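You operate a simulated robot arm through the tools that you are given. There is no shell and no other tool. Be economical: measure what you need, move in short steps, check, and stop when the job is done.

You are at the controls of a simulated robot arm. One attempt, no reset.

TASK
Dry the red and yellow seed trays to their cards with one press.
Fine: one press of the drying button; the damper tray takes the wide mesh seat, the other the middle one; both go back on their own pads.

It is judged by the outcome, as a careful person would: the job done as asked, and still so three seconds after it is handed in. It fails if anything else is knocked over, pushed out of place, dropped, spilled or broken.

THE ROBOT
A 6-joint arm with a two-finger parallel gripper, fixed in place. Base frame: the origin is at the foot of the arm, x ahead of it, y to its left, z up. Lengths are in mm, angles in degrees, forces in N, time in s.
With the tool pointing down near the work surface it reaches from about 180 to 840 mm from the base axis. Its first joint turns from -166.0 to 166.0 degrees. Payload 3.91 kg.
Tool frame: the origin (TCP) lies between the finger pads and is the grasp point; the fingertips stand 30 mm ahead of it; z points along the fingers, y is the line along which they close. The gripper opens to 110 mm. The fingers are 20 mm wide and 10 mm thick; the gripper's body (48 by 112 mm) begins 55 mm behind the TCP.
Orientation is told as [roll, pitch, yaw] about the base's x, y, z axes, in that order, counted from this pose: with the fingers straight down and closing along the base's y, the tool's x points along the base's -x, its y along +y and its z along -z.

THE INTERFACE
- The arm moves only by the tool move_arm. Its argument "rows" is a list that holds one entry, the list of rows, each a list of 6 numbers: the shift along the tool's x, y, z in mm, then the turn, a rotation vector about the tool's x, y, z in degrees. In form: [[[dx, dy, dz, rx, ry, rz], ...]]. A call has 1 to 10 rows; each row is the pose to reach, as a shift and turn from the pose commanded when the call began, along the tool's axes at that moment. "gripper" is the closure, from 0 (fully open) to 1 (shut), set as the call begins (left out, the last holds). A row lasts 0.2 s, in which the tool goes at most 50 mm and 8.6 degrees; a call with a longer step from one row to the next is refused whole, and so is a gripper value outside its range. A pose out of reach is approached as far as the arm can. The call stops where the force on the tool passes 90 N (or 10 N more than at its start, if that is more) or the arm is blocked; 0.2 s more then pass. The fingers move at their own pace (about 108 mm/s each) and stop on an object; they squeeze with about 31 N. The grip force told is the motor's: it shows also when the fingers shut on nothing. Time passes only in rows, and 0.2 s behind the last, so rows that repeat a pose let the fingers close. The reply holds the time, the measured pose of the TCP, the force on the tool along the base axes, the opening and the grip force, in the units named above and with some noise.
- Cameras (640 x 400 px; columns grow to the right, rows downward): "scene" is fixed at [399.4, 499.1, 1440.6]; the picture's right is [-0.95, 0.31, 0.00], its down [0.28, 0.87, -0.41] and it looks along [-0.13, -0.39, -0.91] (base axes); focal length 214 px, centre (320, 200). "wrist" rides on the gripper at [-36, 0, -57] in the tool frame; the picture's right is [0.00, -1.00, 0.00], its down [0.97, 0.00, -0.24] and it looks along [0.24, 0.00, 0.97] (tool axes); focal length 218 px, centre (320, 200).
- get_image(camera): a new picture of that camera. No time passes.
- slide_trunk(by): slides the trunk up (or, below 0, down) by that many mm; the arm rides with it, the base frame stays. It gives what a move gives, with no picture.
- pixel_to_xyz(camera, pixels): there is no depth. For up to 12 entries [column, row, z] of the newest picture of that camera ("zoom" is the newest enlarged one), the place [x, y] in the base frame at which the ray of that pixel passes the height z, good to about 2 mm. No time passes.
- inspect(camera, box): a new picture of the part [left, top, right, bottom] of that camera's present view, enlarged. No time passes.
- job_done(): hands the job in; it is judged then, once.

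Go step by step. Measure first, check grasps and placings, and put right what went wrong. The budget is 80 turns and 54 pictures, counting those below and the enlarged ones. Unless the task says otherwise, let go and move clear before handing in, and close with one line.

The tools are called after "Call:" as a command line: name --argument value ..., lists and objects as JSON in quotes. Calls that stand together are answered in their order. move_arm: Moves the arm, as the interface text tells. Its arguments: {"type":"object","properties":{"rows":{"type":"array","items":{"type":"array","items":{"type":"array","items":{"type":"number"}}}},"gripper":{"type":"number"}},"required":["rows"]} The other tools are called the same way: slide_trunk (by) slides the trunk up or down; get_image (camera) takes a picture; pixel_to_xyz (camera, pixels) gives the place at which the rays of pixels pass given heights; inspect (camera, box) takes an enlarged picture of a part of a camera's view; job_done () hands the job in.

At the start:

```text
clock: 0.0
position: [214.2, 381.6, 1137.2]
tool_rot: [0.0, 0.0, -0.1]
contact_force: [-0.7, -1.0, -0.2]
width: 110.3
grasp_force: 0.0
trunk travel left (down, up): [-475.0, 65.0]
```

scene: 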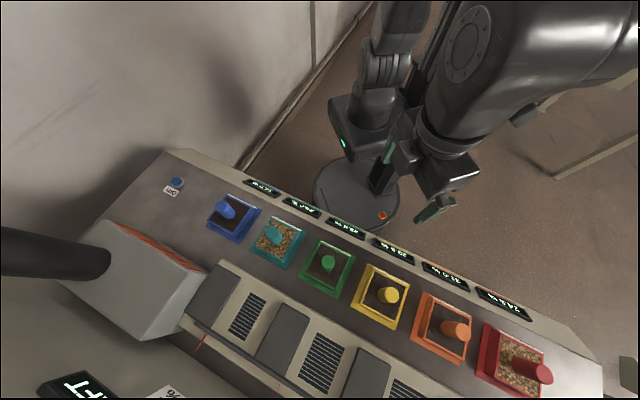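
wrist: 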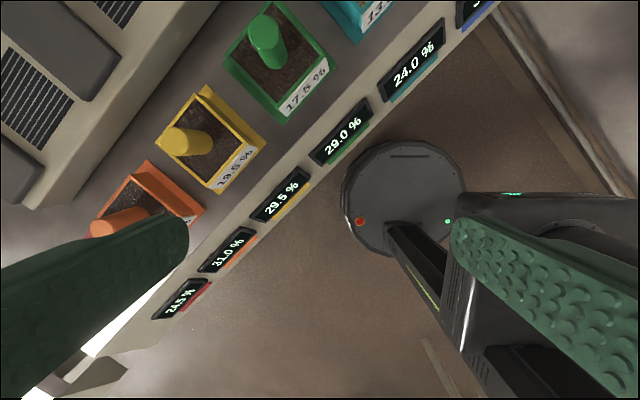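

The scene shows six trays in a row, with moisture displays, a dryer with mesh seats along the bottom and a blue button near (177,182). I'll zoom in to read the details.

Call:
inspect --camera "scene" --box '[0, 240, 256, 400]'

Call:
inspect --camera "scene" --box '[200, 240, 456, 400]'

Call:
inspect --camera "scene" --box '[400, 260, 624, 400]'

Call:
inspect --camera "scene" --box '[140, 150, 380, 300]'

```text
2.50 times, centred on (128, 320) of scene
```

zoom: 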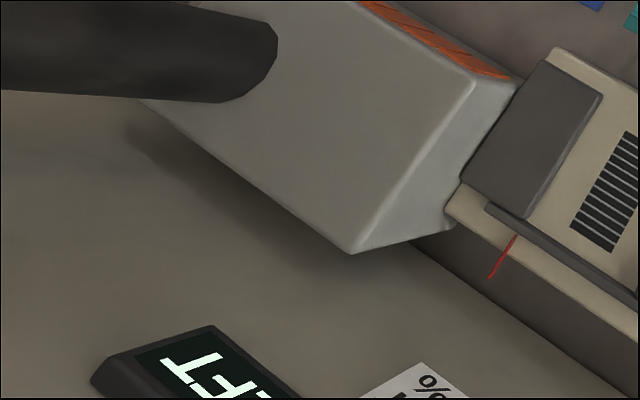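

```text
2.50 times, centred on (328, 320) of scene
```

zoom: 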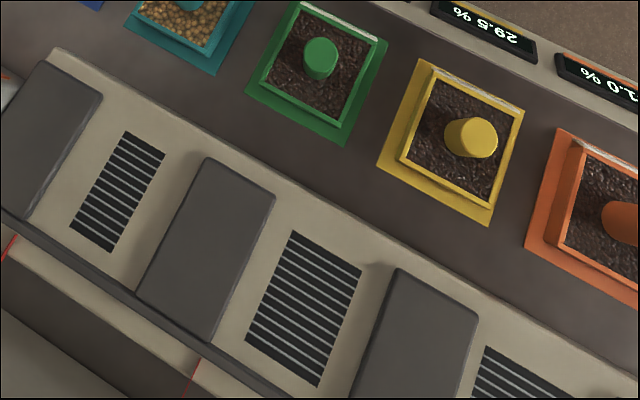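

```text
2.86 times, centred on (512, 330) of scene
```

zoom: 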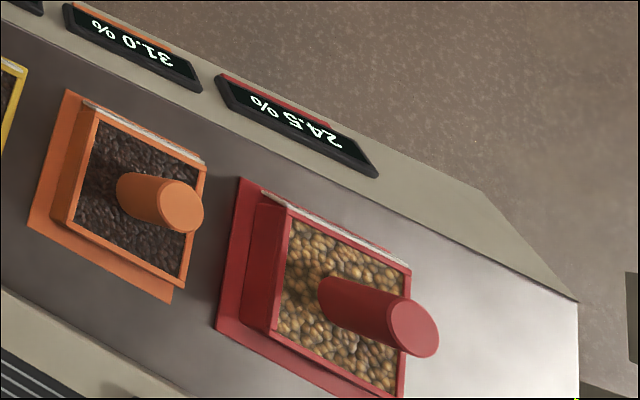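

```text
2.67 times, centred on (260, 225) of scene
```

zoom: 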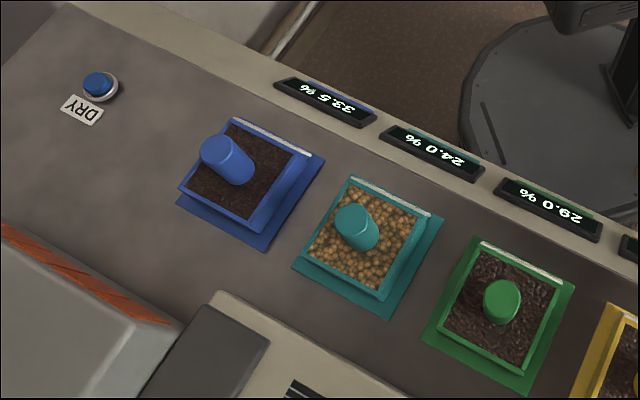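

Yellow reads 29.5 % and red about 24.5 %. Three meshes widen toward the right. I'll locate the main features and move the wrist camera over the seats.

Call:
get_image --camera "scene"

Call:
pixel_to_xyz --camera "scene" --pixels '[[380, 298, 853], [509, 365, 853], [249, 316, 870], [322, 362, 870], [402, 395, 870], [177, 182, 860], [389, 295, 920], [540, 375, 920], [231, 218, 853], [80, 385, 853], [128, 270, 900]]'

Call:
inspect --camera "wrist" --box '[80, 60, 320, 210]'

```text
47 pictures are left
```

scene: 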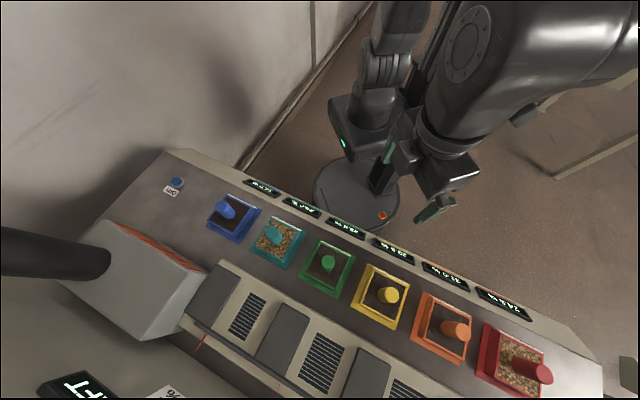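

```text
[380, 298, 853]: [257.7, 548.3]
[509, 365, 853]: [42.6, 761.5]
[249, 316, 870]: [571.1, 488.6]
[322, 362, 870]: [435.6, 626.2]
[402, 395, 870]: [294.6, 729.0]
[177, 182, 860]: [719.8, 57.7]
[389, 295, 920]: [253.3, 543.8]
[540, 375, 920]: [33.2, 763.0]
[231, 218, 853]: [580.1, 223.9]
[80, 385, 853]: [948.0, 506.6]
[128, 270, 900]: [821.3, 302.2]
```

```text
2.67 times, centred on (200, 135) of wrist
```

zoom: 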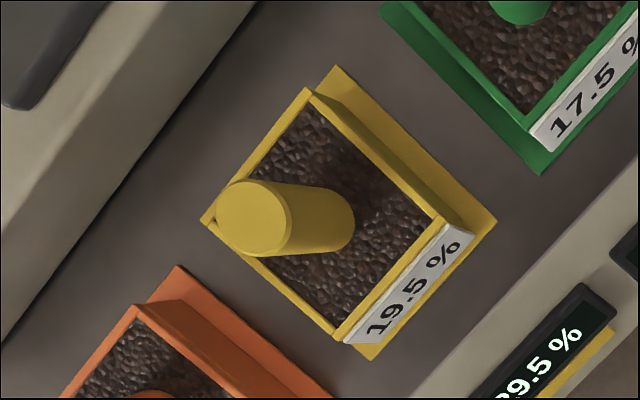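

The yellow card reads 19.5 % and its tray is at about (257,545). The row runs along (1,-1), so I'll move over the seats and yaw 45° to line up with it.

Call:
move_arm --rows '[[[-38, 30, 0, 0, 0, -7.5], [-76, 60, 0, 0, 0, -15], [-114, 90, 0, 0, 0, -22.5], [-152, 120, 0, 0, 0, -30], [-190, 150, 0, 0, 0, -37.5], [-226, 178, 0, 0, 0, -45]]]'

Call:
get_image --camera "wrist"

Call:
get_image --camera "scene"

```text
clock: 1.4
position: [439.8, 561.6, 1135.9]
tool_rot: [0.0, 0.0, 45.1]
contact_force: [0.3, -0.8, -0.3]
width: 109.8
grasp_force: 0.1
trunk travel left (down, up): [-475.0, 65.0]
```

```text
45 pictures are left
```

wrist: 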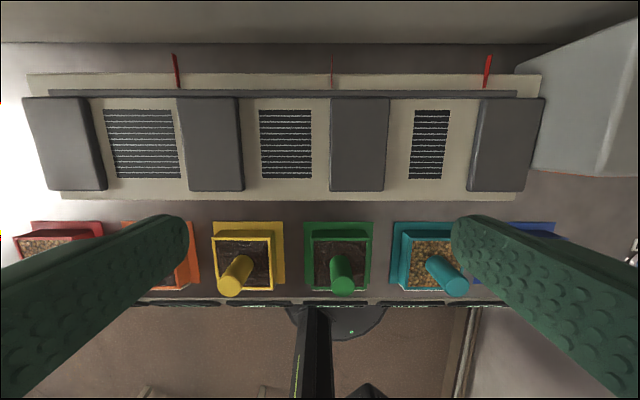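

```text
44 pictures are left
```

scene: 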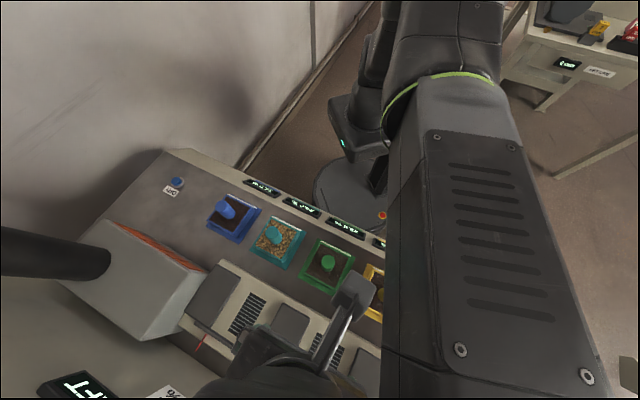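

The seats are partitioned by grey blocks, with the narrow one at (430,143), the middle at (286,143) and the wide at (142,143). A "...LEFT" display and a % card lie beyond the dryer, so I'll tilt the wrist to read them.

Call:
move_arm --rows '[[[0, 0, -10, 0, -8, 0], [0, 0, -20, 0, -16, 0], [0, 0, -30, 0, -24, 0], [0, 0, -40, 0, -32, 0], [0, 0, -50, 0, -40, 0]]]'

Call:
get_image --camera "wrist"

```text
clock: 2.6
position: [439.0, 560.7, 1189.5]
tool_rot: [-0.1, -40.2, 45.2]
contact_force: [1.1, -0.2, 0.1]
width: 109.9
grasp_force: 0.1
trunk travel left (down, up): [-475.0, 65.0]
```

```text
43 pictures are left
```

wrist: 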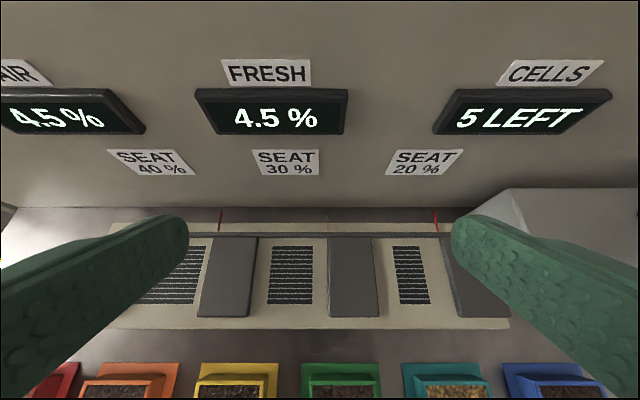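

The panel shows AIR 4.5 %, FRESH 4.5 %, 5 cells left and seats of 40/30/20 %. Yellow works out as 29.5 − 0.4·25 = 19.5, matching its card in the wide seat. Next I'll straighten up and look at the red tray and wide seat.

Call:
move_arm --rows '[[[15, 42, -7, 0, 5.7, 0], [30, 85, -14, 0, 11.4, 0], [45, 127, -21, 0, 17.1, 0], [60, 170, -28, 0, 22.9, 0], [76, 212, -35, 0, 28.6, 0], [91, 255, -43, 0, 34.3, 0], [106, 297, -50, 0, 40.2, 0]]]'

Call:
get_image --camera "wrist"

Call:
inspect --camera "wrist" --box '[160, 180, 480, 380]'

```text
clock: 4.2
position: [149.0, 692.9, 1155.3]
tool_rot: [-0.1, 0.3, 45.0]
contact_force: [1.0, -0.1, -0.2]
width: 110.0
grasp_force: 0.0
trunk travel left (down, up): [-475.0, 65.0]
```

```text
42 pictures are left
```

wrist: 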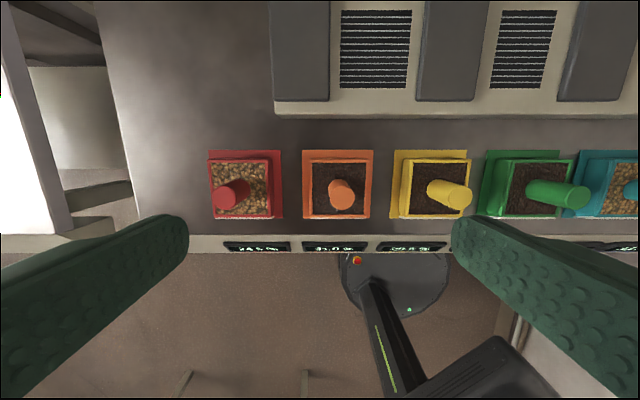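

```text
2.00 times, centred on (320, 280) of wrist
```

zoom: 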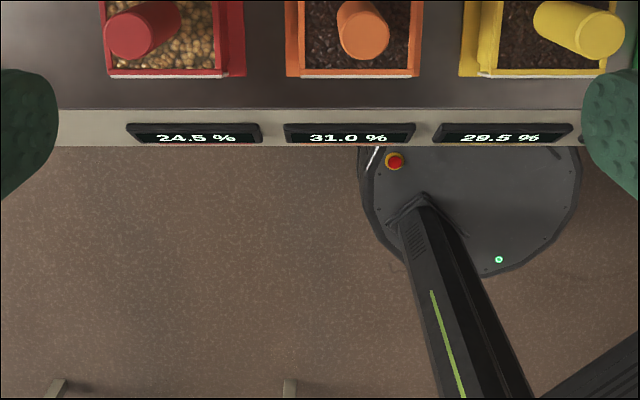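

Red reads 24.5 %. I'll triangulate the pads, handles and meshes using both cameras at two heights.

Call:
pixel_to_xyz --camera "wrist" --pixels '[[523.5, 49, 860], [523.5, 49, 890], [375.5, 49, 870], [395, 150, 856], [470, 150, 856], [392, 219, 856], [207, 151, 856], [281, 151, 856], [282, 219, 856], [455, 195, 930], [232, 195, 930], [341, 192, 930]]'

Call:
pixel_to_xyz --camera "scene" --pixels '[[321.6, 362, 860], [321.6, 362, 890], [389.5, 295, 930], [542, 374, 930], [455, 332, 930], [389.5, 295, 910], [542, 374, 910], [455, 332, 910]]'

Call:
inspect --camera "wrist" --box '[190, 130, 510, 330]'

```text
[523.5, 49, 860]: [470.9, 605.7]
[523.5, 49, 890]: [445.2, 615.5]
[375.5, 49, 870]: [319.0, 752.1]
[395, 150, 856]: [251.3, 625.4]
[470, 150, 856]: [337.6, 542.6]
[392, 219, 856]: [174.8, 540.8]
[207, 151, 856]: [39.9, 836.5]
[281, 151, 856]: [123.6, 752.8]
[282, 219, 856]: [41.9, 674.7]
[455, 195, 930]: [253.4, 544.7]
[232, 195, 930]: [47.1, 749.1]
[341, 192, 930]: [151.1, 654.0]
```

```text
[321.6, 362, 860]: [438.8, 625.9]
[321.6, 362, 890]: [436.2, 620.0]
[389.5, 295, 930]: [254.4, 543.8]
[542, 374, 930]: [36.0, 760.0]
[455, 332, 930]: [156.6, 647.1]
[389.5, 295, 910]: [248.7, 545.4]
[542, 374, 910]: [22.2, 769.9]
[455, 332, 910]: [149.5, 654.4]
```

```text
2.00 times, centred on (350, 230) of wrist
```

zoom: 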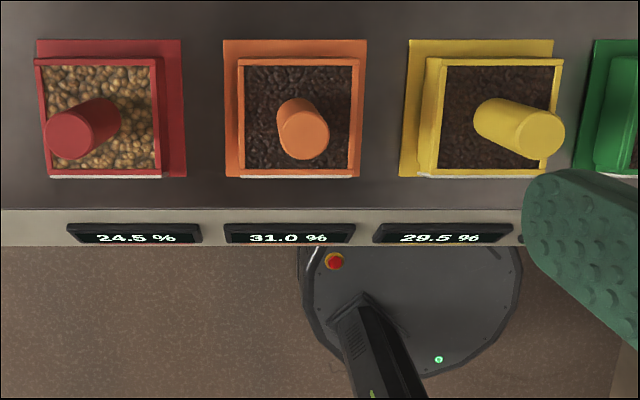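

Handle tops are at about z≈930, the mesh at ≈897, and the yellow pad centre is near (256,542). I'll hover over yellow for a close view.

Call:
move_arm --rows '[[[6, -36, 25, 0, 0, 0], [12, -73, 50, 0, 0, 0], [19, -109, 75, 0, 0, 0], [25, -146, 100, 0, 0, 0], [31, -182, 125, 0, 0, 0]]]'

Call:
get_image --camera "wrist"

Call:
get_image --camera "scene"

```text
clock: 5.4
position: [257.5, 538.4, 1033.7]
tool_rot: [0.0, 0.2, 45.0]
contact_force: [0.6, -0.3, 0.9]
width: 110.4
grasp_force: 0.0
trunk travel left (down, up): [-475.0, 65.0]
```

```text
39 pictures are left
```

wrist: 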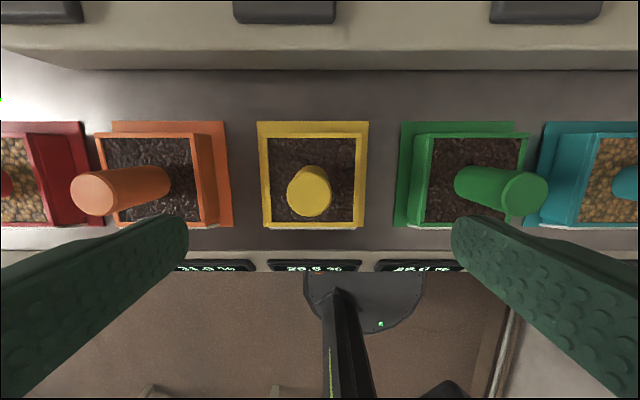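

```text
38 pictures are left
```

scene: 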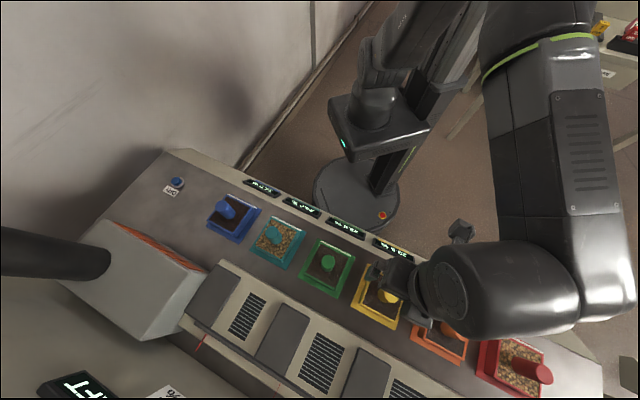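

The yellow handle top is at (309,191). I'll measure it and the pad corners.

Call:
pixel_to_xyz --camera "wrist" --pixels '[[309, 193, 930], [309, 193, 915], [257, 122, 855], [369, 122, 855], [263, 228, 855], [365, 228, 855], [288, 193, 930], [331, 193, 930], [262, 133, 885], [363, 133, 885]]'

Call:
inspect --camera "wrist" --box '[220, 100, 412, 220]'

```text
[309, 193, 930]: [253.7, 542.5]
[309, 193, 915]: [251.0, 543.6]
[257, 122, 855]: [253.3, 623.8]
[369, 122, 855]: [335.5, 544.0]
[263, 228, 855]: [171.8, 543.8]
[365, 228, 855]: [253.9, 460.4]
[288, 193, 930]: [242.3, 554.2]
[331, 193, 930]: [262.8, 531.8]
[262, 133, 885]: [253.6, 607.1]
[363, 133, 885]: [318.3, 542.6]
```

```text
3.33 times, centred on (316, 160) of wrist
```

zoom: 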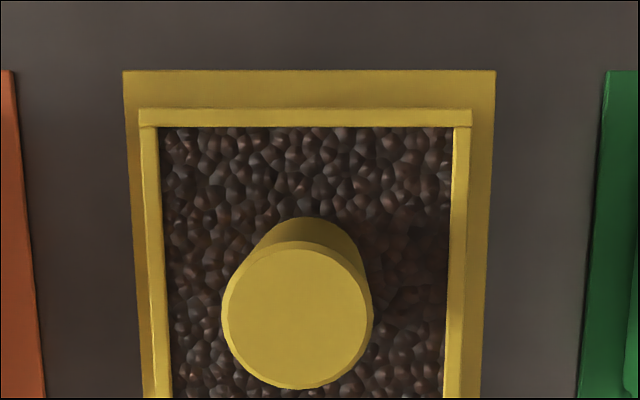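

The pad centre and handle are at (254,543), and the handle is about 30 mm wide. I'll descend to z≈914 and close.

Call:
move_arm --rows '[[[0, 5.3, 30, 0, 0, 0], [0, 5.3, 70, 0, 0, 0], [0, 5.3, 100, 0, 0, 0], [0, 5.3, 119, 0, 0, 0], [0, 5.3, 119, 0, 0, 0]]]'

Call:
get_image --camera "wrist"

```text
clock: 6.6
position: [252.3, 540.8, 913.8]
tool_rot: [0.0, 0.2, 45.0]
contact_force: [-0.2, 0.6, -0.5]
width: 109.8
grasp_force: 0.1
trunk travel left (down, up): [-475.0, 65.0]
```

```text
36 pictures are left
```

wrist: 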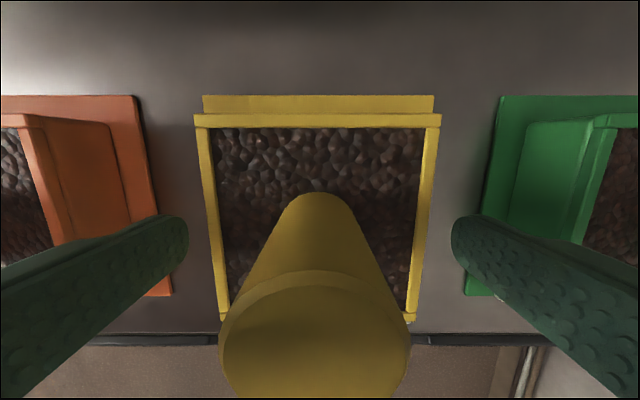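

The handle is centred at col ≈316 between the fingers, so I'll close on it.

Call:
move_arm --gripper 1 --rows '[[[0, 0, 0, 0, 0, 0], [0, 0, 0, 0, 0, 0], [0, 0, 0, 0, 0, 0], [0, 0, 0, 0, 0, 0]]]'

```text
clock: 7.6
position: [253.8, 542.5, 913.1]
tool_rot: [0.1, 0.2, 45.0]
contact_force: [0.1, 1.4, 0.2]
width: 31.6
grasp_force: 31.1
trunk travel left (down, up): [-475.0, 65.0]
```

Grip is 31.6 mm at 31 N. I'll lift straight up 120 mm and look.

Call:
move_arm --rows '[[[0, 0, -20, 0, 0, 0], [0, 0, -60, 0, 0, 0], [0, 0, -100, 0, 0, 0], [0, 0, -130, 0, 0, 0]]]'

Call:
get_image --camera "wrist"

Call:
get_image --camera "scene"

```text
clock: 8.6
position: [254.8, 544.0, 1044.2]
tool_rot: [0.0, 0.3, 45.0]
contact_force: [-0.8, -0.1, -3.3]
width: 31.5
grasp_force: 30.8
trunk travel left (down, up): [-475.0, 65.0]
```

```text
35 pictures are left
```

wrist: 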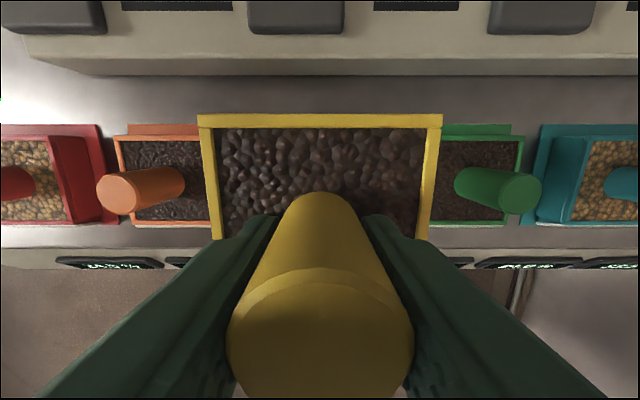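

```text
34 pictures are left
```

scene: 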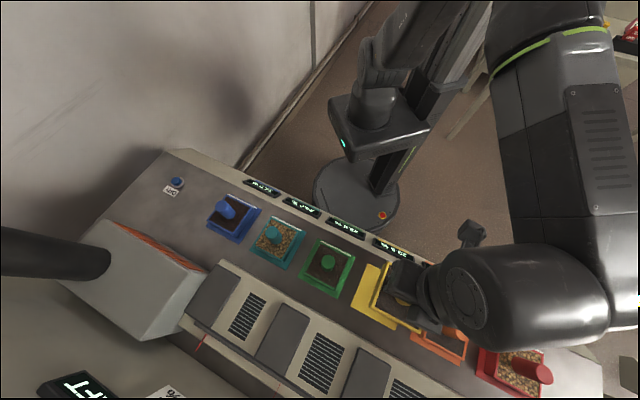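

The tray hangs level, and the wide mesh is estimated at about (308,749,897). I'll move to 100 mm short of it to measure it with the wrist camera.

Call:
move_arm --rows '[[[-20, 27, 0, 0, 0, 0], [-48, 63, 0, 0, 0, 0], [-70, 92, 0, 0, 0, 0], [-83, 108, 0, 0, 0, 0]]]'

Call:
get_image --camera "wrist"

```text
clock: 9.6
position: [237.6, 679.5, 1044.1]
tool_rot: [0.0, 0.2, 45.0]
contact_force: [0.5, -0.4, -3.0]
width: 31.4
grasp_force: 30.9
trunk travel left (down, up): [-475.0, 65.0]
```

```text
33 pictures are left
```

wrist: 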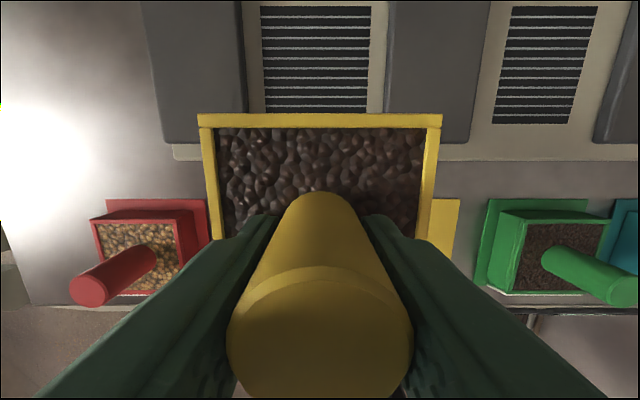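

The wide mesh spans cols 262–371 from row 6. I'll measure corners at z 897 and the partition edges.

Call:
pixel_to_xyz --camera "wrist" --pixels '[[262, 6, 897], [371, 6, 897], [265, 110, 897], [366, 110, 897], [512, 6, 897], [598, 6, 897], [572, 124, 897], [492, 124, 897], [248, 112, 897], [384, 112, 897], [245, 143, 930], [440, 160, 897]]'

Call:
inspect --camera "wrist" --box '[140, 0, 460, 200]'

Call:
inspect --camera "scene" --box '[180, 250, 420, 400]'

```text
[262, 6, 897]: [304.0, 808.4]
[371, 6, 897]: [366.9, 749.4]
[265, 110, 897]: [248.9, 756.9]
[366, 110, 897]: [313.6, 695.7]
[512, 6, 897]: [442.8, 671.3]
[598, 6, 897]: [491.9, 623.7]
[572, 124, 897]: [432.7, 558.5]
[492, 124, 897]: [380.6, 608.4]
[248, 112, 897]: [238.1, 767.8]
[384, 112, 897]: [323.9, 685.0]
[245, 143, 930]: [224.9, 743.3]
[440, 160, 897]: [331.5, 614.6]
```

```text
2.00 times, centred on (300, 100) of wrist
```

zoom: 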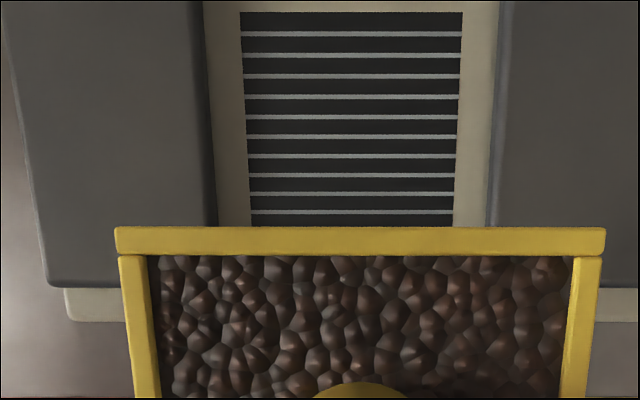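

```text
2.67 times, centred on (300, 325) of scene
```

zoom: 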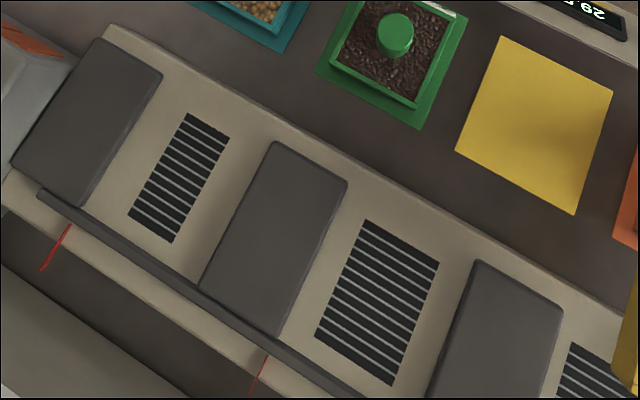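

The wide mesh centre computes to (305,747), the middle to (437,615.5), and the partition gap is ≈119 mm for a ~92 mm tray. I'll move over the wide seat and descend partway.

Call:
move_arm --rows '[[[-30, 0, 0, 0, 0, 0], [-65, 0, 0, 0, 0, 0], [-95.4, 0, 0, 0, 0, 0], [-95.4, 0, 30, 0, 0, 0], [-95.4, 0, 50, 0, 0, 0], [-95.4, 0, 50, 0, 0, 0]]]'

Call:
get_image --camera "wrist"

Call:
get_image --camera "scene"

```text
clock: 11.0
position: [301.8, 739.3, 991.2]
tool_rot: [-0.1, 0.1, 45.0]
contact_force: [0.2, 0.0, -1.8]
width: 31.4
grasp_force: 30.5
out of reach, approached as far as the arm can: row 3, 4, 5, 6
trunk travel left (down, up): [-475.0, 65.0]
```

```text
30 pictures are left
```

wrist: 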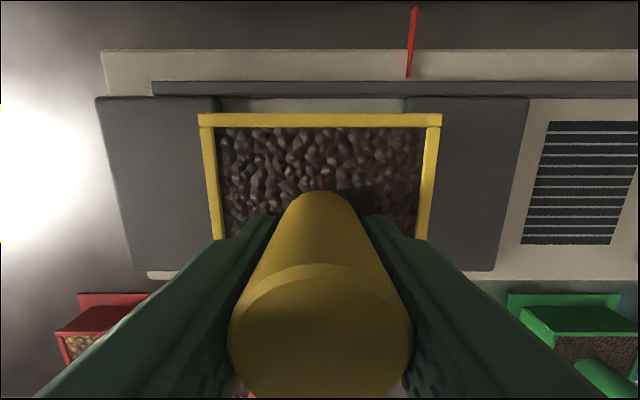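

```text
29 pictures are left
```

scene: 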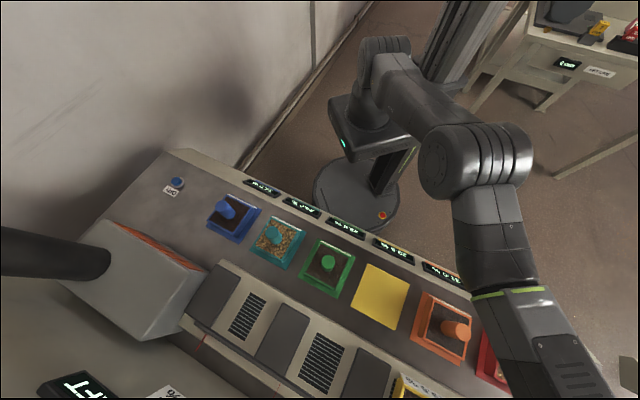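

The arm stopped at (301.8,739.3), about 8 mm short at this height. I'll descend a bit and see whether the reach improves lower down.

Call:
move_arm --rows '[[[0, 0, 8, 0, 0, 0], [0, 0, 16, 0, 0, 0], [0, 0, 16, 0, 0, 0]]]'

```text
clock: 11.8
position: [301.0, 741.6, 974.4]
tool_rot: [0.0, 0.3, 45.1]
contact_force: [0.2, -0.6, -1.7]
width: 31.5
grasp_force: 31.0
trunk travel left (down, up): [-475.0, 65.0]
```

It now moves freely at z 974. I'll correct the last ≈7 mm outward and lower to about 963.

Call:
move_arm --rows '[[[-6.6, 1, 0, 0, 0, 0], [-6.6, 1, 6, 0, 0, 0], [-6.6, 1, 11, 0, 0, 0], [-6.6, 1, 11, 0, 0, 0]]]'

Call:
get_image --camera "wrist"

```text
clock: 12.8
position: [303.5, 743.0, 963.8]
tool_rot: [0.0, 0.1, 45.0]
contact_force: [0.0, 0.4, -2.4]
width: 31.4
grasp_force: 31.5
out of reach, approached as far as the arm can: row 1, 2
trunk travel left (down, up): [-475.0, 65.0]
```

```text
28 pictures are left
```

wrist: 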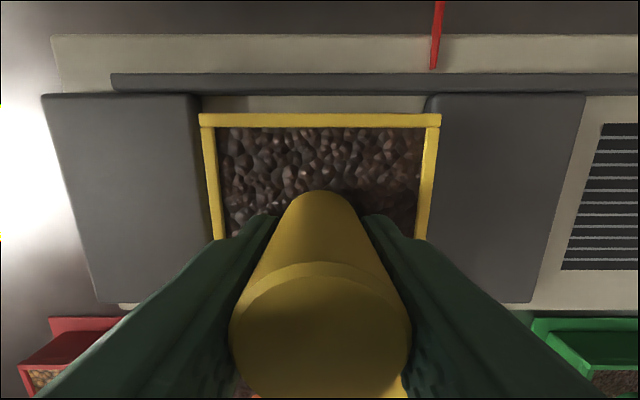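

The tray is nearly centred between the partitions (202 to 426, tray 198–441), with a slight shift left needed. I'll lower a few mm more, watching force.

Call:
move_arm --rows '[[[-3.5, 2.5, 3, 0, 0, 0], [-3.5, 2.5, 6, 0, 0, 0], [-3.5, 2.5, 6, 0, 0, 0]]]'

```text
clock: 13.6
position: [302.3, 745.1, 962.5]
tool_rot: [0.1, -0.1, 45.1]
contact_force: [1.9, 0.0, 15.8]
width: 31.5
grasp_force: 30.7
out of reach, approached as far as the arm can: row 1, 2, 3
trunk travel left (down, up): [-475.0, 65.0]
```

Contact force is 15.8 N at z 962.5, so the tray bottom is ≈905, close to the mesh height. I'll check visually.

Call:
inspect --camera "wrist" --box '[160, 60, 480, 260]'

Call:
inspect --camera "scene" --box '[320, 320, 448, 400]'

```text
2.00 times, centred on (320, 160) of wrist
```

zoom: 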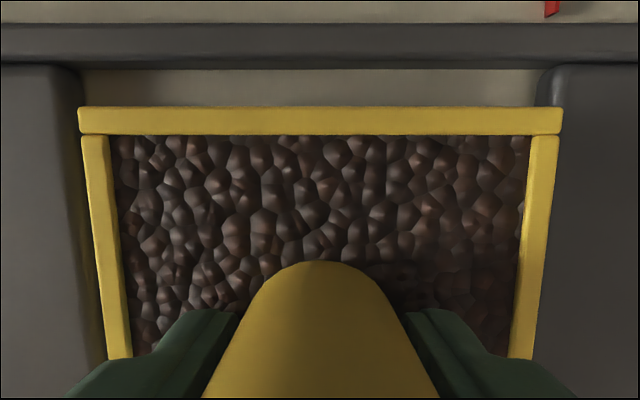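

```text
5.00 times, centred on (384, 360) of scene
```

zoom: 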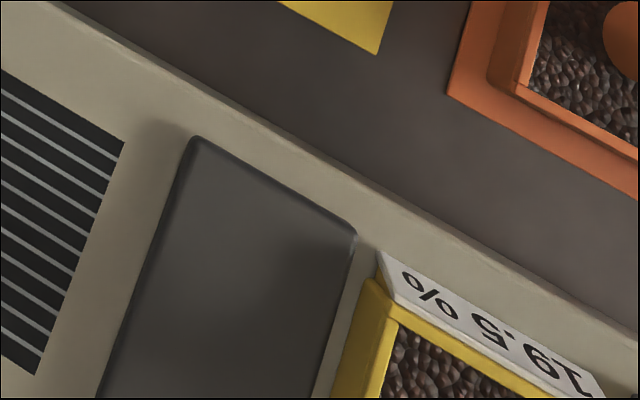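

The tray sits between the partitions, as the scene zoom shows the gap beside its left wall. I'll open partly to about 50 mm to stay inside the rim, then rise.

Call:
move_arm --gripper 0.55 --rows '[[[0, 0, 0, 0, 0, 0], [0, 0, 0, 0, 0, 0], [0, 0, 0, 0, 0, 0]]]'

Call:
get_image --camera "wrist"

```text
clock: 14.4
position: [301.5, 743.7, 960.0]
tool_rot: [0.1, 0.0, 45.1]
contact_force: [-2.5, 3.1, 10.2]
width: 48.5
grasp_force: 0.0
trunk travel left (down, up): [-475.0, 65.0]
```

```text
25 pictures are left
```

wrist: 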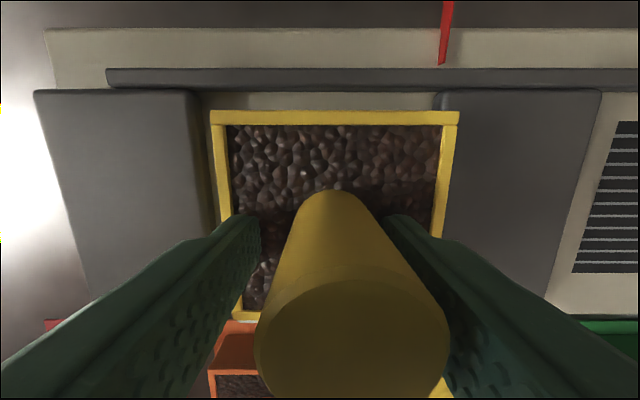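

The tray is upright but sits about 6 mm right of the tool centre. I'll rise clear and inspect.

Call:
move_arm --rows '[[[0, 0, -10, 0, 0, 0], [0, 0, -40, 0, 0, 0], [30, 0, -80, 0, 0, 0], [60, 0, -120, 0, 0, 0]]]'

Call:
get_image --camera "wrist"

```text
clock: 15.4
position: [260.4, 700.6, 1079.9]
tool_rot: [0.0, 0.2, 45.0]
contact_force: [-0.2, 0.2, 0.1]
width: 49.6
grasp_force: 0.0
out of reach, approached as far as the arm can: row 2
trunk travel left (down, up): [-475.0, 65.0]
```

```text
24 pictures are left
```

wrist: 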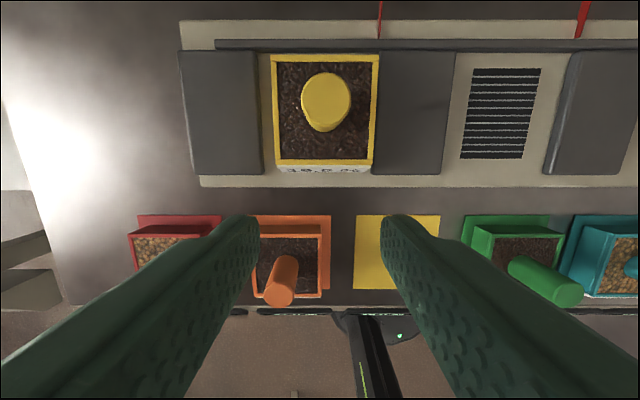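

The tray sits level in the wide seat, slightly towards the right partition. I'll measure its offset.

Call:
pixel_to_xyz --camera "wrist" --pixels '[[326, 98, 978], [273, 55, 934], [379, 55, 934], [374, 165, 934], [275, 165, 934], [260, 170, 905], [373, 173, 905], [472, 68, 902], [540, 68, 902], [524, 158, 902], [461, 158, 902], [380, 172, 920]]'

Call:
inspect --camera "wrist" --box '[210, 30, 450, 180]'

```text
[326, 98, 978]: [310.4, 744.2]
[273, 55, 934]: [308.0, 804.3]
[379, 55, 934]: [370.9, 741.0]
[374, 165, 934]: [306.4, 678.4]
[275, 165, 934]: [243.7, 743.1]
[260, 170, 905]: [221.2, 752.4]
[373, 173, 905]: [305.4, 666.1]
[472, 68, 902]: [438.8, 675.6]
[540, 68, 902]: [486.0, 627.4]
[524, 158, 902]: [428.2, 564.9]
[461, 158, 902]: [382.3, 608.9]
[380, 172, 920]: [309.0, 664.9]
```

```text
2.67 times, centred on (330, 105) of wrist
```

zoom: 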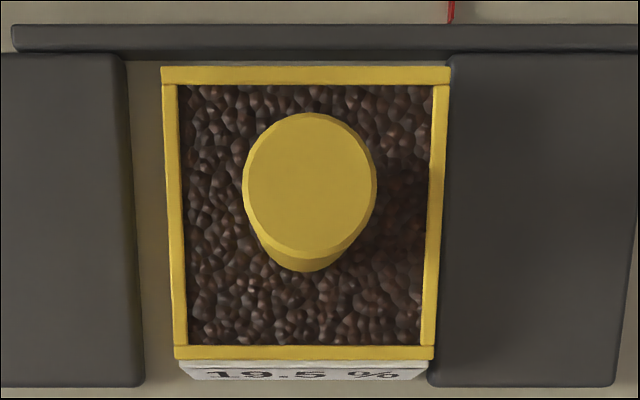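

The tray centre is (307,742), about 9 mm to the right of the mesh centre (302,751), so I'll regrasp and recentre it. Reach gets better lower down, so raising the trunk should help.

Call:
slide_trunk --by 60

```text
clock: 16.4
position: [259.9, 702.9, 1137.8]
tool_rot: [0.0, 0.2, 45.0]
contact_force: [1.0, -0.1, 0.9]
width: 49.5
grasp_force: 0.1
trunk travel left (down, up): [-535.0, 5.0]
```

Call:
move_arm --rows '[[[-32, -3, 30, 0, 0, 0], [-63, -6, 60, 0, 0, 0], [-63, -6, 95, 0, 0, 0], [-63, -6, 115, 0, 0, 0], [-63, -6, 115, 0, 0, 0]]]'

Call:
get_image --camera "wrist"

```text
clock: 17.6
position: [308.1, 741.8, 1024.5]
tool_rot: [0.0, 0.0, 44.9]
contact_force: [-0.2, 0.9, 0.5]
width: 49.2
grasp_force: 0.0
out of reach, approached as far as the arm can: row 2, 3
trunk travel left (down, up): [-535.0, 5.0]
```

```text
22 pictures are left
```

wrist: 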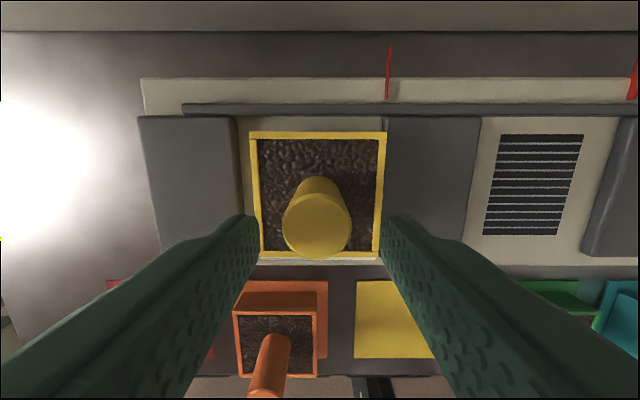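

The reach is better now, and the handle at col 316 is centred. I'll descend to about 962 and grasp.

Call:
move_arm --rows '[[[0, 1, 30, 0, 0, 0], [0, 1, 60, 0, 0, 0], [0, 1, 60, 0, 0, 0]]]'

Call:
move_arm --gripper 1 --rows '[[[0, 0, 0, 0, 0, 0], [0, 0, 0, 0, 0, 0], [0, 0, 0, 0, 0, 0]]]'

```text
clock: 18.4
position: [308.5, 741.5, 963.7]
tool_rot: [0.0, 0.2, 45.0]
contact_force: [0.0, -0.2, 0.4]
width: 49.7
grasp_force: 0.0
trunk travel left (down, up): [-535.0, 5.0]
```

```text
clock: 19.2
position: [307.5, 743.0, 963.0]
tool_rot: [0.0, 0.2, 45.0]
contact_force: [-0.1, 1.1, 0.1]
width: 31.2
grasp_force: 31.4
trunk travel left (down, up): [-535.0, 5.0]
```

Grasped. I'll lift 6 mm, shift 8 mm left and 2 outward, then lower again.

Call:
move_arm --rows '[[[0, 0, -6, 0, 0, 0], [-2, 8, -6, 0, 0, 0], [-2, 8, -6, 0, 0, 0], [-2, 8, -2, 0, 0, 0], [-2, 8, 0, 0, 0, 0], [-2, 8, 0.5, 0, 0, 0]]]'

Call:
get_image --camera "wrist"

```text
clock: 20.6
position: [302.9, 750.9, 962.7]
tool_rot: [0.0, 0.2, 45.1]
contact_force: [-0.3, -0.5, 1.7]
width: 31.3
grasp_force: 30.9
trunk travel left (down, up): [-535.0, 5.0]
```

```text
21 pictures are left
```

wrist: 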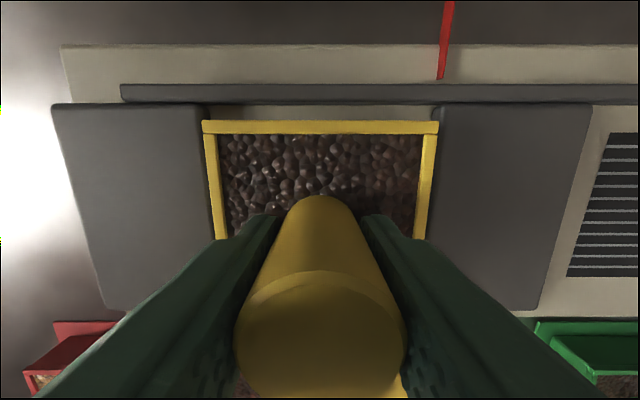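

The tray is now centred (203–438 between partition edges 211 and 430) and lightly touching. I'll release and rise.

Call:
move_arm --gripper 0.55 --rows '[[[0, 0, 0, 0, 0, 0], [0, 0, 0, 0, 0, 0], [0, 0, -30, 0, 0, 0], [0, 0, -75, 0, 0, 0], [40, 0, -100, 0, 0, 0]]]'

Call:
get_image --camera "wrist"

```text
clock: 21.8
position: [275.6, 721.3, 1065.3]
tool_rot: [0.1, 0.2, 45.1]
contact_force: [-0.6, 0.3, 1.1]
width: 49.3
grasp_force: 0.0
out of reach, approached as far as the arm can: row 3, 4
trunk travel left (down, up): [-535.0, 5.0]
```

```text
20 pictures are left
```

wrist: 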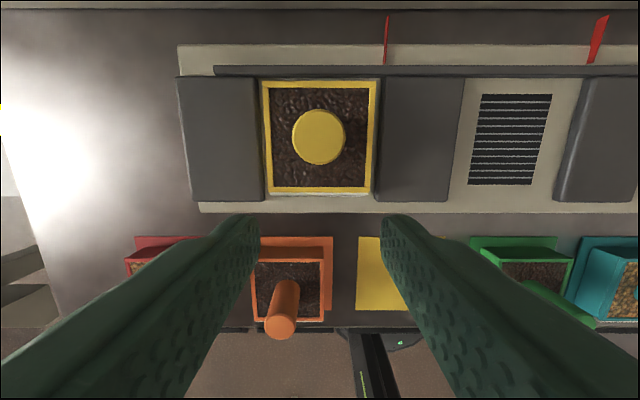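

Yellow is seated and centred. Now I'll move over the red tray, pad centre ≈(41,755).

Call:
move_arm --gripper 0.3 --rows '[[[24, 32, 0, 0, 0, 0], [48, 64, 0, 0, 0, 0], [71, 95, 0, 0, 0, 0], [95, 127, 0, 0, 0, 0], [119, 159, 10, 0, 0, 0], [142, 190, 30, 0, 0, 0], [142, 190, 30, 0, 0, 0]]]'

Call:
get_image --camera "wrist"

```text
clock: 23.4
position: [41.0, 755.1, 1033.1]
tool_rot: [0.0, 0.3, 44.9]
contact_force: [0.3, -0.4, 0.2]
width: 77.0
grasp_force: 0.1
trunk travel left (down, up): [-535.0, 5.0]
```

```text
19 pictures are left
```

wrist: 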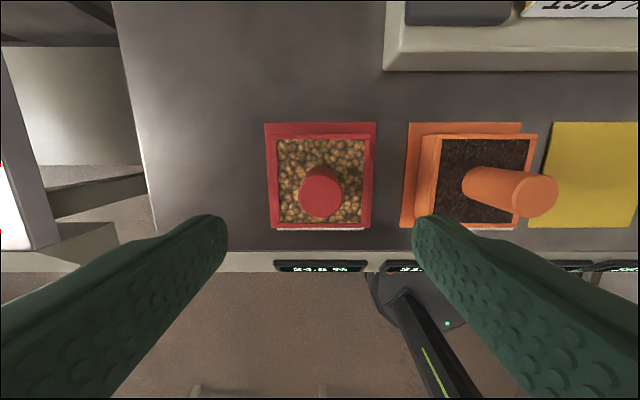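

Red's handle at (320,192) is directly under the tool. I'll descend 119 mm and close.

Call:
move_arm --rows '[[[0, 0, 40, 0, 0, 0], [0, 0, 80, 0, 0, 0], [0, 0, 110, 0, 0, 0], [0, 0, 119, 0, 0, 0], [0, 0, 119, 0, 0, 0]]]'

Call:
move_arm --gripper 1 --rows '[[[0, 0, 0, 0, 0, 0], [0, 0, 0, 0, 0, 0], [0, 0, 0, 0, 0, 0], [0, 0, 0, 0, 0, 0]]]'

```text
clock: 24.6
position: [39.7, 756.5, 913.4]
tool_rot: [0.0, 0.2, 45.0]
contact_force: [-0.6, 0.1, -0.4]
width: 77.0
grasp_force: 0.1
trunk travel left (down, up): [-535.0, 5.0]
```

```text
clock: 25.6
position: [40.4, 756.6, 912.5]
tool_rot: [0.0, 0.1, 45.0]
contact_force: [-0.4, 0.5, 0.2]
width: 31.3
grasp_force: 31.2
trunk travel left (down, up): [-535.0, 5.0]
```

Red is grasped at 31.3 mm. I'll lift 150 mm, then carry it over the middle seat (434.7,619).

Call:
move_arm --rows '[[[0, 0, -20, 0, 0, 0], [0, 0, -60, 0, 0, 0], [0, 0, -105, 0, 0, 0], [0, 0, -150, 0, 0, 0]]]'

Call:
inspect --camera "scene" --box '[400, 250, 640, 400]'

Call:
move_arm --rows '[[[-20, -42, 0, 0, 0, 0], [-40, -83, 0, 0, 0, 0], [-60, -125, 0, 0, 0, 0], [-80, -167, 0, 0, 0, 0], [-100, -209, 0, 0, 0, 0], [-120, -250, 0, 0, 0, 0], [-140, -292, 0, 0, 0, 0], [-160, -334, 0, 0, 0, 0], [-181, -376, 0, 0, 0, 0], [-181, -376, 0, 0, 0, 0]]]'

Call:
get_image --camera "wrist"

```text
clock: 26.6
position: [40.5, 753.8, 1066.5]
tool_rot: [0.0, 0.2, 45.1]
contact_force: [0.4, -0.4, -2.6]
width: 31.3
grasp_force: 31.0
trunk travel left (down, up): [-535.0, 5.0]
```

```text
2.67 times, centred on (520, 325) of scene
```

zoom: 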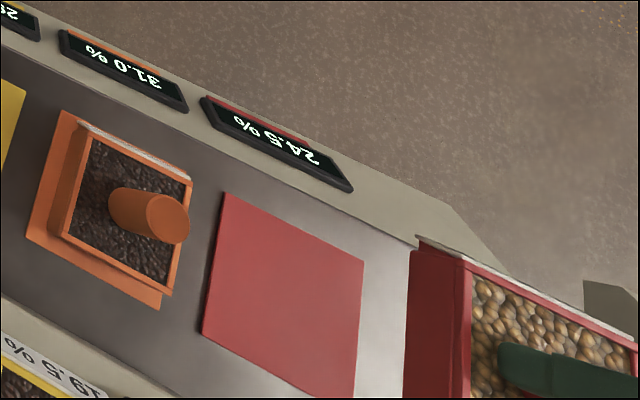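

```text
clock: 28.8
position: [434.1, 617.8, 1066.5]
tool_rot: [0.0, 0.2, 45.2]
contact_force: [0.0, 0.4, -2.5]
width: 31.6
grasp_force: 30.8
trunk travel left (down, up): [-535.0, 5.0]
```

```text
17 pictures are left
```

wrist: 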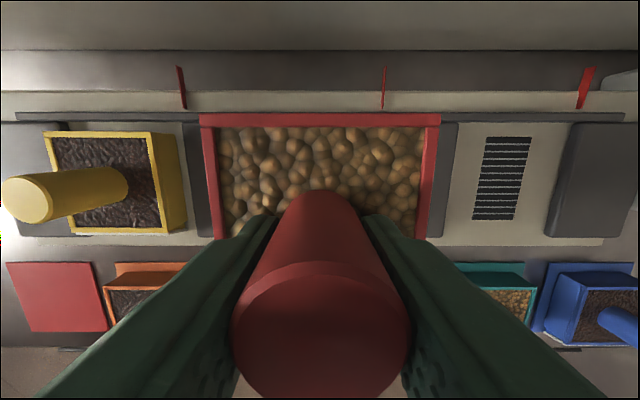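

Red is over the middle seat. I'll descend to about z 969 and check centring.

Call:
move_arm --rows '[[[-1, 0, 40, 0, 0, 0], [-1, 0, 75, 0, 0, 0], [-1, 0, 97, 0, 0, 0], [-1, 0, 97, 0, 0, 0]]]'

Call:
get_image --camera "wrist"

```text
clock: 29.8
position: [434.6, 619.5, 966.8]
tool_rot: [0.0, 0.2, 45.0]
contact_force: [0.7, -0.5, -2.5]
width: 31.5
grasp_force: 30.8
trunk travel left (down, up): [-535.0, 5.0]
```

```text
16 pictures are left
```

wrist: 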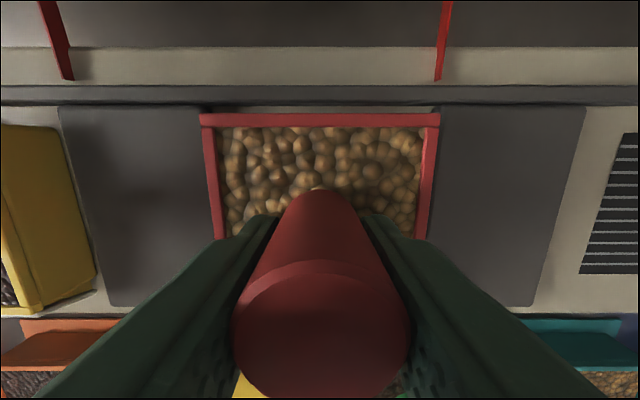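

It's centred (partition edges ≈207 and 434). I'll lower the final few mm.

Call:
move_arm --rows '[[[0, 0, 2, 0, 0, 0], [0, 0, 4, 0, 0, 0], [0, 0, 4.7, 0, 0, 0], [0, 0, 4.7, 0, 0, 0]]]'

```text
clock: 30.8
position: [435.4, 618.3, 964.1]
tool_rot: [-0.1, 0.2, 45.0]
contact_force: [0.0, -1.1, 0.2]
width: 31.3
grasp_force: 30.9
trunk travel left (down, up): [-535.0, 5.0]
```

Force went from −2.5 to about 0, so the tray is just touching. I'll release, rise and look.

Call:
move_arm --gripper 0.55 --rows '[[[0, 0, 0, 0, 0, 0], [0, 0, 0, 0, 0, 0], [0, 0, -30, 0, 0, 0], [0, 0, -75, 0, 0, 0], [40, 0, -105, 0, 0, 0], [80, 0, -125, 0, 0, 0]]]'

Call:
get_image --camera "wrist"

```text
clock: 32.2
position: [377.0, 560.3, 1092.0]
tool_rot: [0.0, 0.0, 45.0]
contact_force: [-0.2, -1.0, -0.2]
width: 49.4
grasp_force: 0.0
trunk travel left (down, up): [-535.0, 5.0]
```

```text
15 pictures are left
```

wrist: 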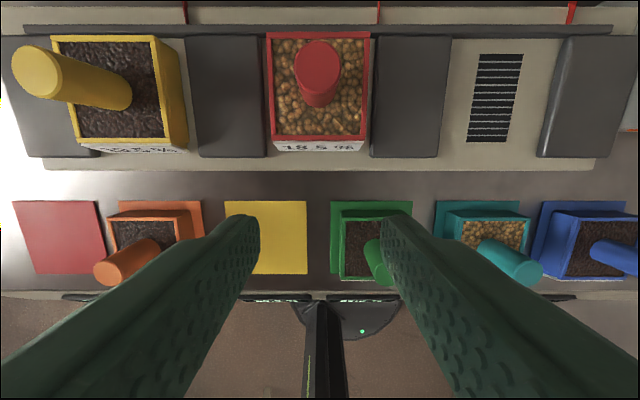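

The red card reads 18.5 %, matching the middle seat (24.5 − 0.3·20). Both trays are seated, so I'll close the gripper and go over the DRY button near (720,58).

Call:
move_arm --gripper 1 --rows '[[[20, -44, 0, 0, 0, 0], [40, -87, 0, 0, 0, 0], [60, -131, 0, 0, 0, 0], [75, -178, 0, 0, 0, 0], [85, -226, 0, 0, 0, 0], [95, -274, 0, 0, 0, 0], [105, -322, 0, 0, 0, 0]]]'

Call:
move_arm --rows '[[[4, -46, 0, 0, 0, 0], [7, -92, 0, 0, 0, 0], [9, -138, 0, 0, 0, 0], [11, -184, 0, 0, 0, 0], [11, -230, 15, 0, 0, 0], [11, -272, 40, 0, 0, 0], [11, -272, 40, 0, 0, 0]]]'

Call:
get_image --camera "wrist"

```text
clock: 33.8
position: [530.7, 259.1, 1088.7]
tool_rot: [0.0, 0.2, 45.1]
contact_force: [0.0, -0.8, -0.4]
width: 0.0
grasp_force: 30.5
trunk travel left (down, up): [-535.0, 5.0]
```

```text
clock: 35.4
position: [716.0, 60.2, 1049.6]
tool_rot: [0.0, 0.2, 45.0]
contact_force: [0.1, 0.3, -1.5]
width: 0.0
grasp_force: 30.9
trunk travel left (down, up): [-535.0, 5.0]
```

```text
14 pictures are left
```

wrist: 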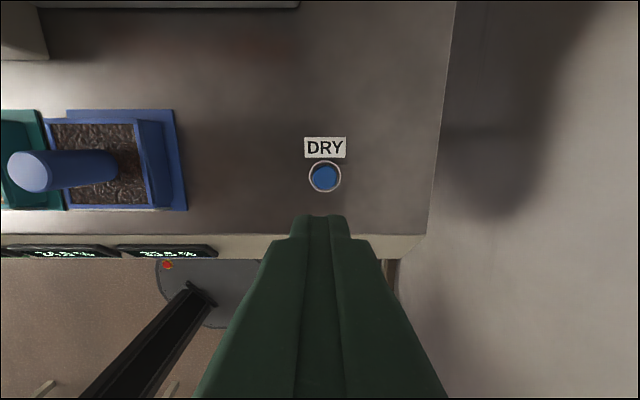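

The button is at (325,177), just ahead of the tips. I'll measure it.

Call:
pixel_to_xyz --camera "wrist" --pixels '[[325, 177, 858], [325, 177, 868], [325, 177, 878]]'

Call:
pixel_to_xyz --camera "scene" --pixels '[[176.5, 181.5, 858], [176.5, 181.5, 868], [176.5, 181.5, 878]]'

```text
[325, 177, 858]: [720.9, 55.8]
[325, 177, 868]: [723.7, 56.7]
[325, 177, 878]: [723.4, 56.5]
```

```text
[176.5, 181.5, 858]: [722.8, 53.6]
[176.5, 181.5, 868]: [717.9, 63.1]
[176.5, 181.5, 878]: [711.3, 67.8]
```

The button is at ≈(722,56) with its top near z 865. I'll align and descend to just above it.

Call:
move_arm --rows '[[[-1.4, -7.1, 30, 0, 0, 0], [-1.4, -7.1, 75, 0, 0, 0], [-1.4, -7.1, 115, 0, 0, 0], [-1.4, -7.1, 138, 0, 0, 0], [-1.4, -7.1, 138, 0, 0, 0]]]'

Call:
get_image --camera "wrist"

```text
clock: 36.6
position: [722.7, 54.5, 909.2]
tool_rot: [0.0, 0.3, 45.0]
contact_force: [-0.6, -0.5, -1.0]
width: 0.4
grasp_force: 31.1
trunk travel left (down, up): [-535.0, 5.0]
```

```text
13 pictures are left
```

wrist: 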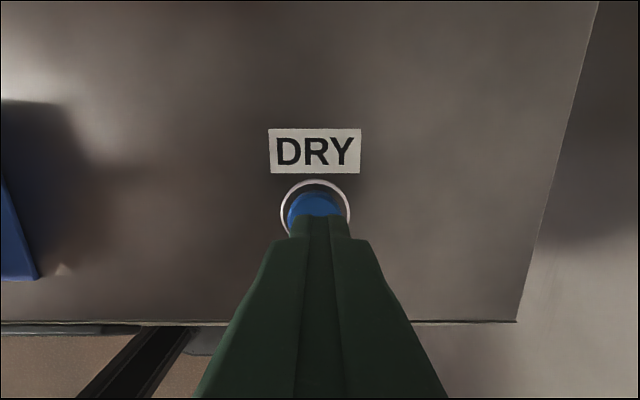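

The tips are over the button within ~2 mm. I'll press down slowly in one continuous stroke, watching for a force stop.

Call:
move_arm --rows '[[[-2, 1.5, 5, 0, 0, 0], [-2, 1.5, 9, 0, 0, 0], [-2, 1.5, 11, 0, 0, 0], [-2, 1.5, 13, 0, 0, 0], [-2, 1.5, 15, 0, 0, 0], [-2, 1.5, 16, 0, 0, 0]]]'

Call:
inspect --camera "scene" --box '[220, 160, 540, 360]'

```text
clock: 38.0
position: [723.2, 58.3, 894.8]
tool_rot: [-0.1, 0.3, 45.0]
contact_force: [1.5, -0.5, 1.6]
width: 0.1
grasp_force: 30.9
trunk travel left (down, up): [-535.0, 5.0]
```

```text
2.00 times, centred on (380, 260) of scene
```

zoom: 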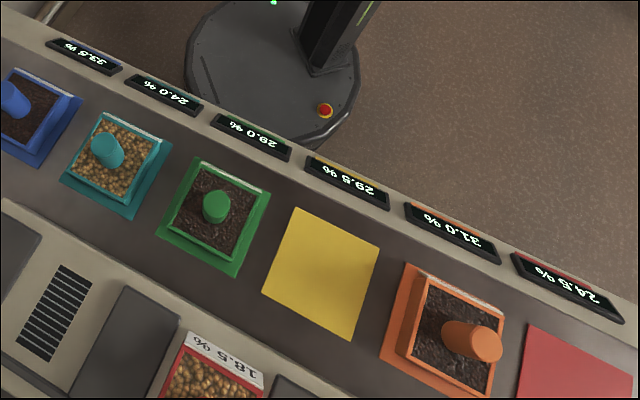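

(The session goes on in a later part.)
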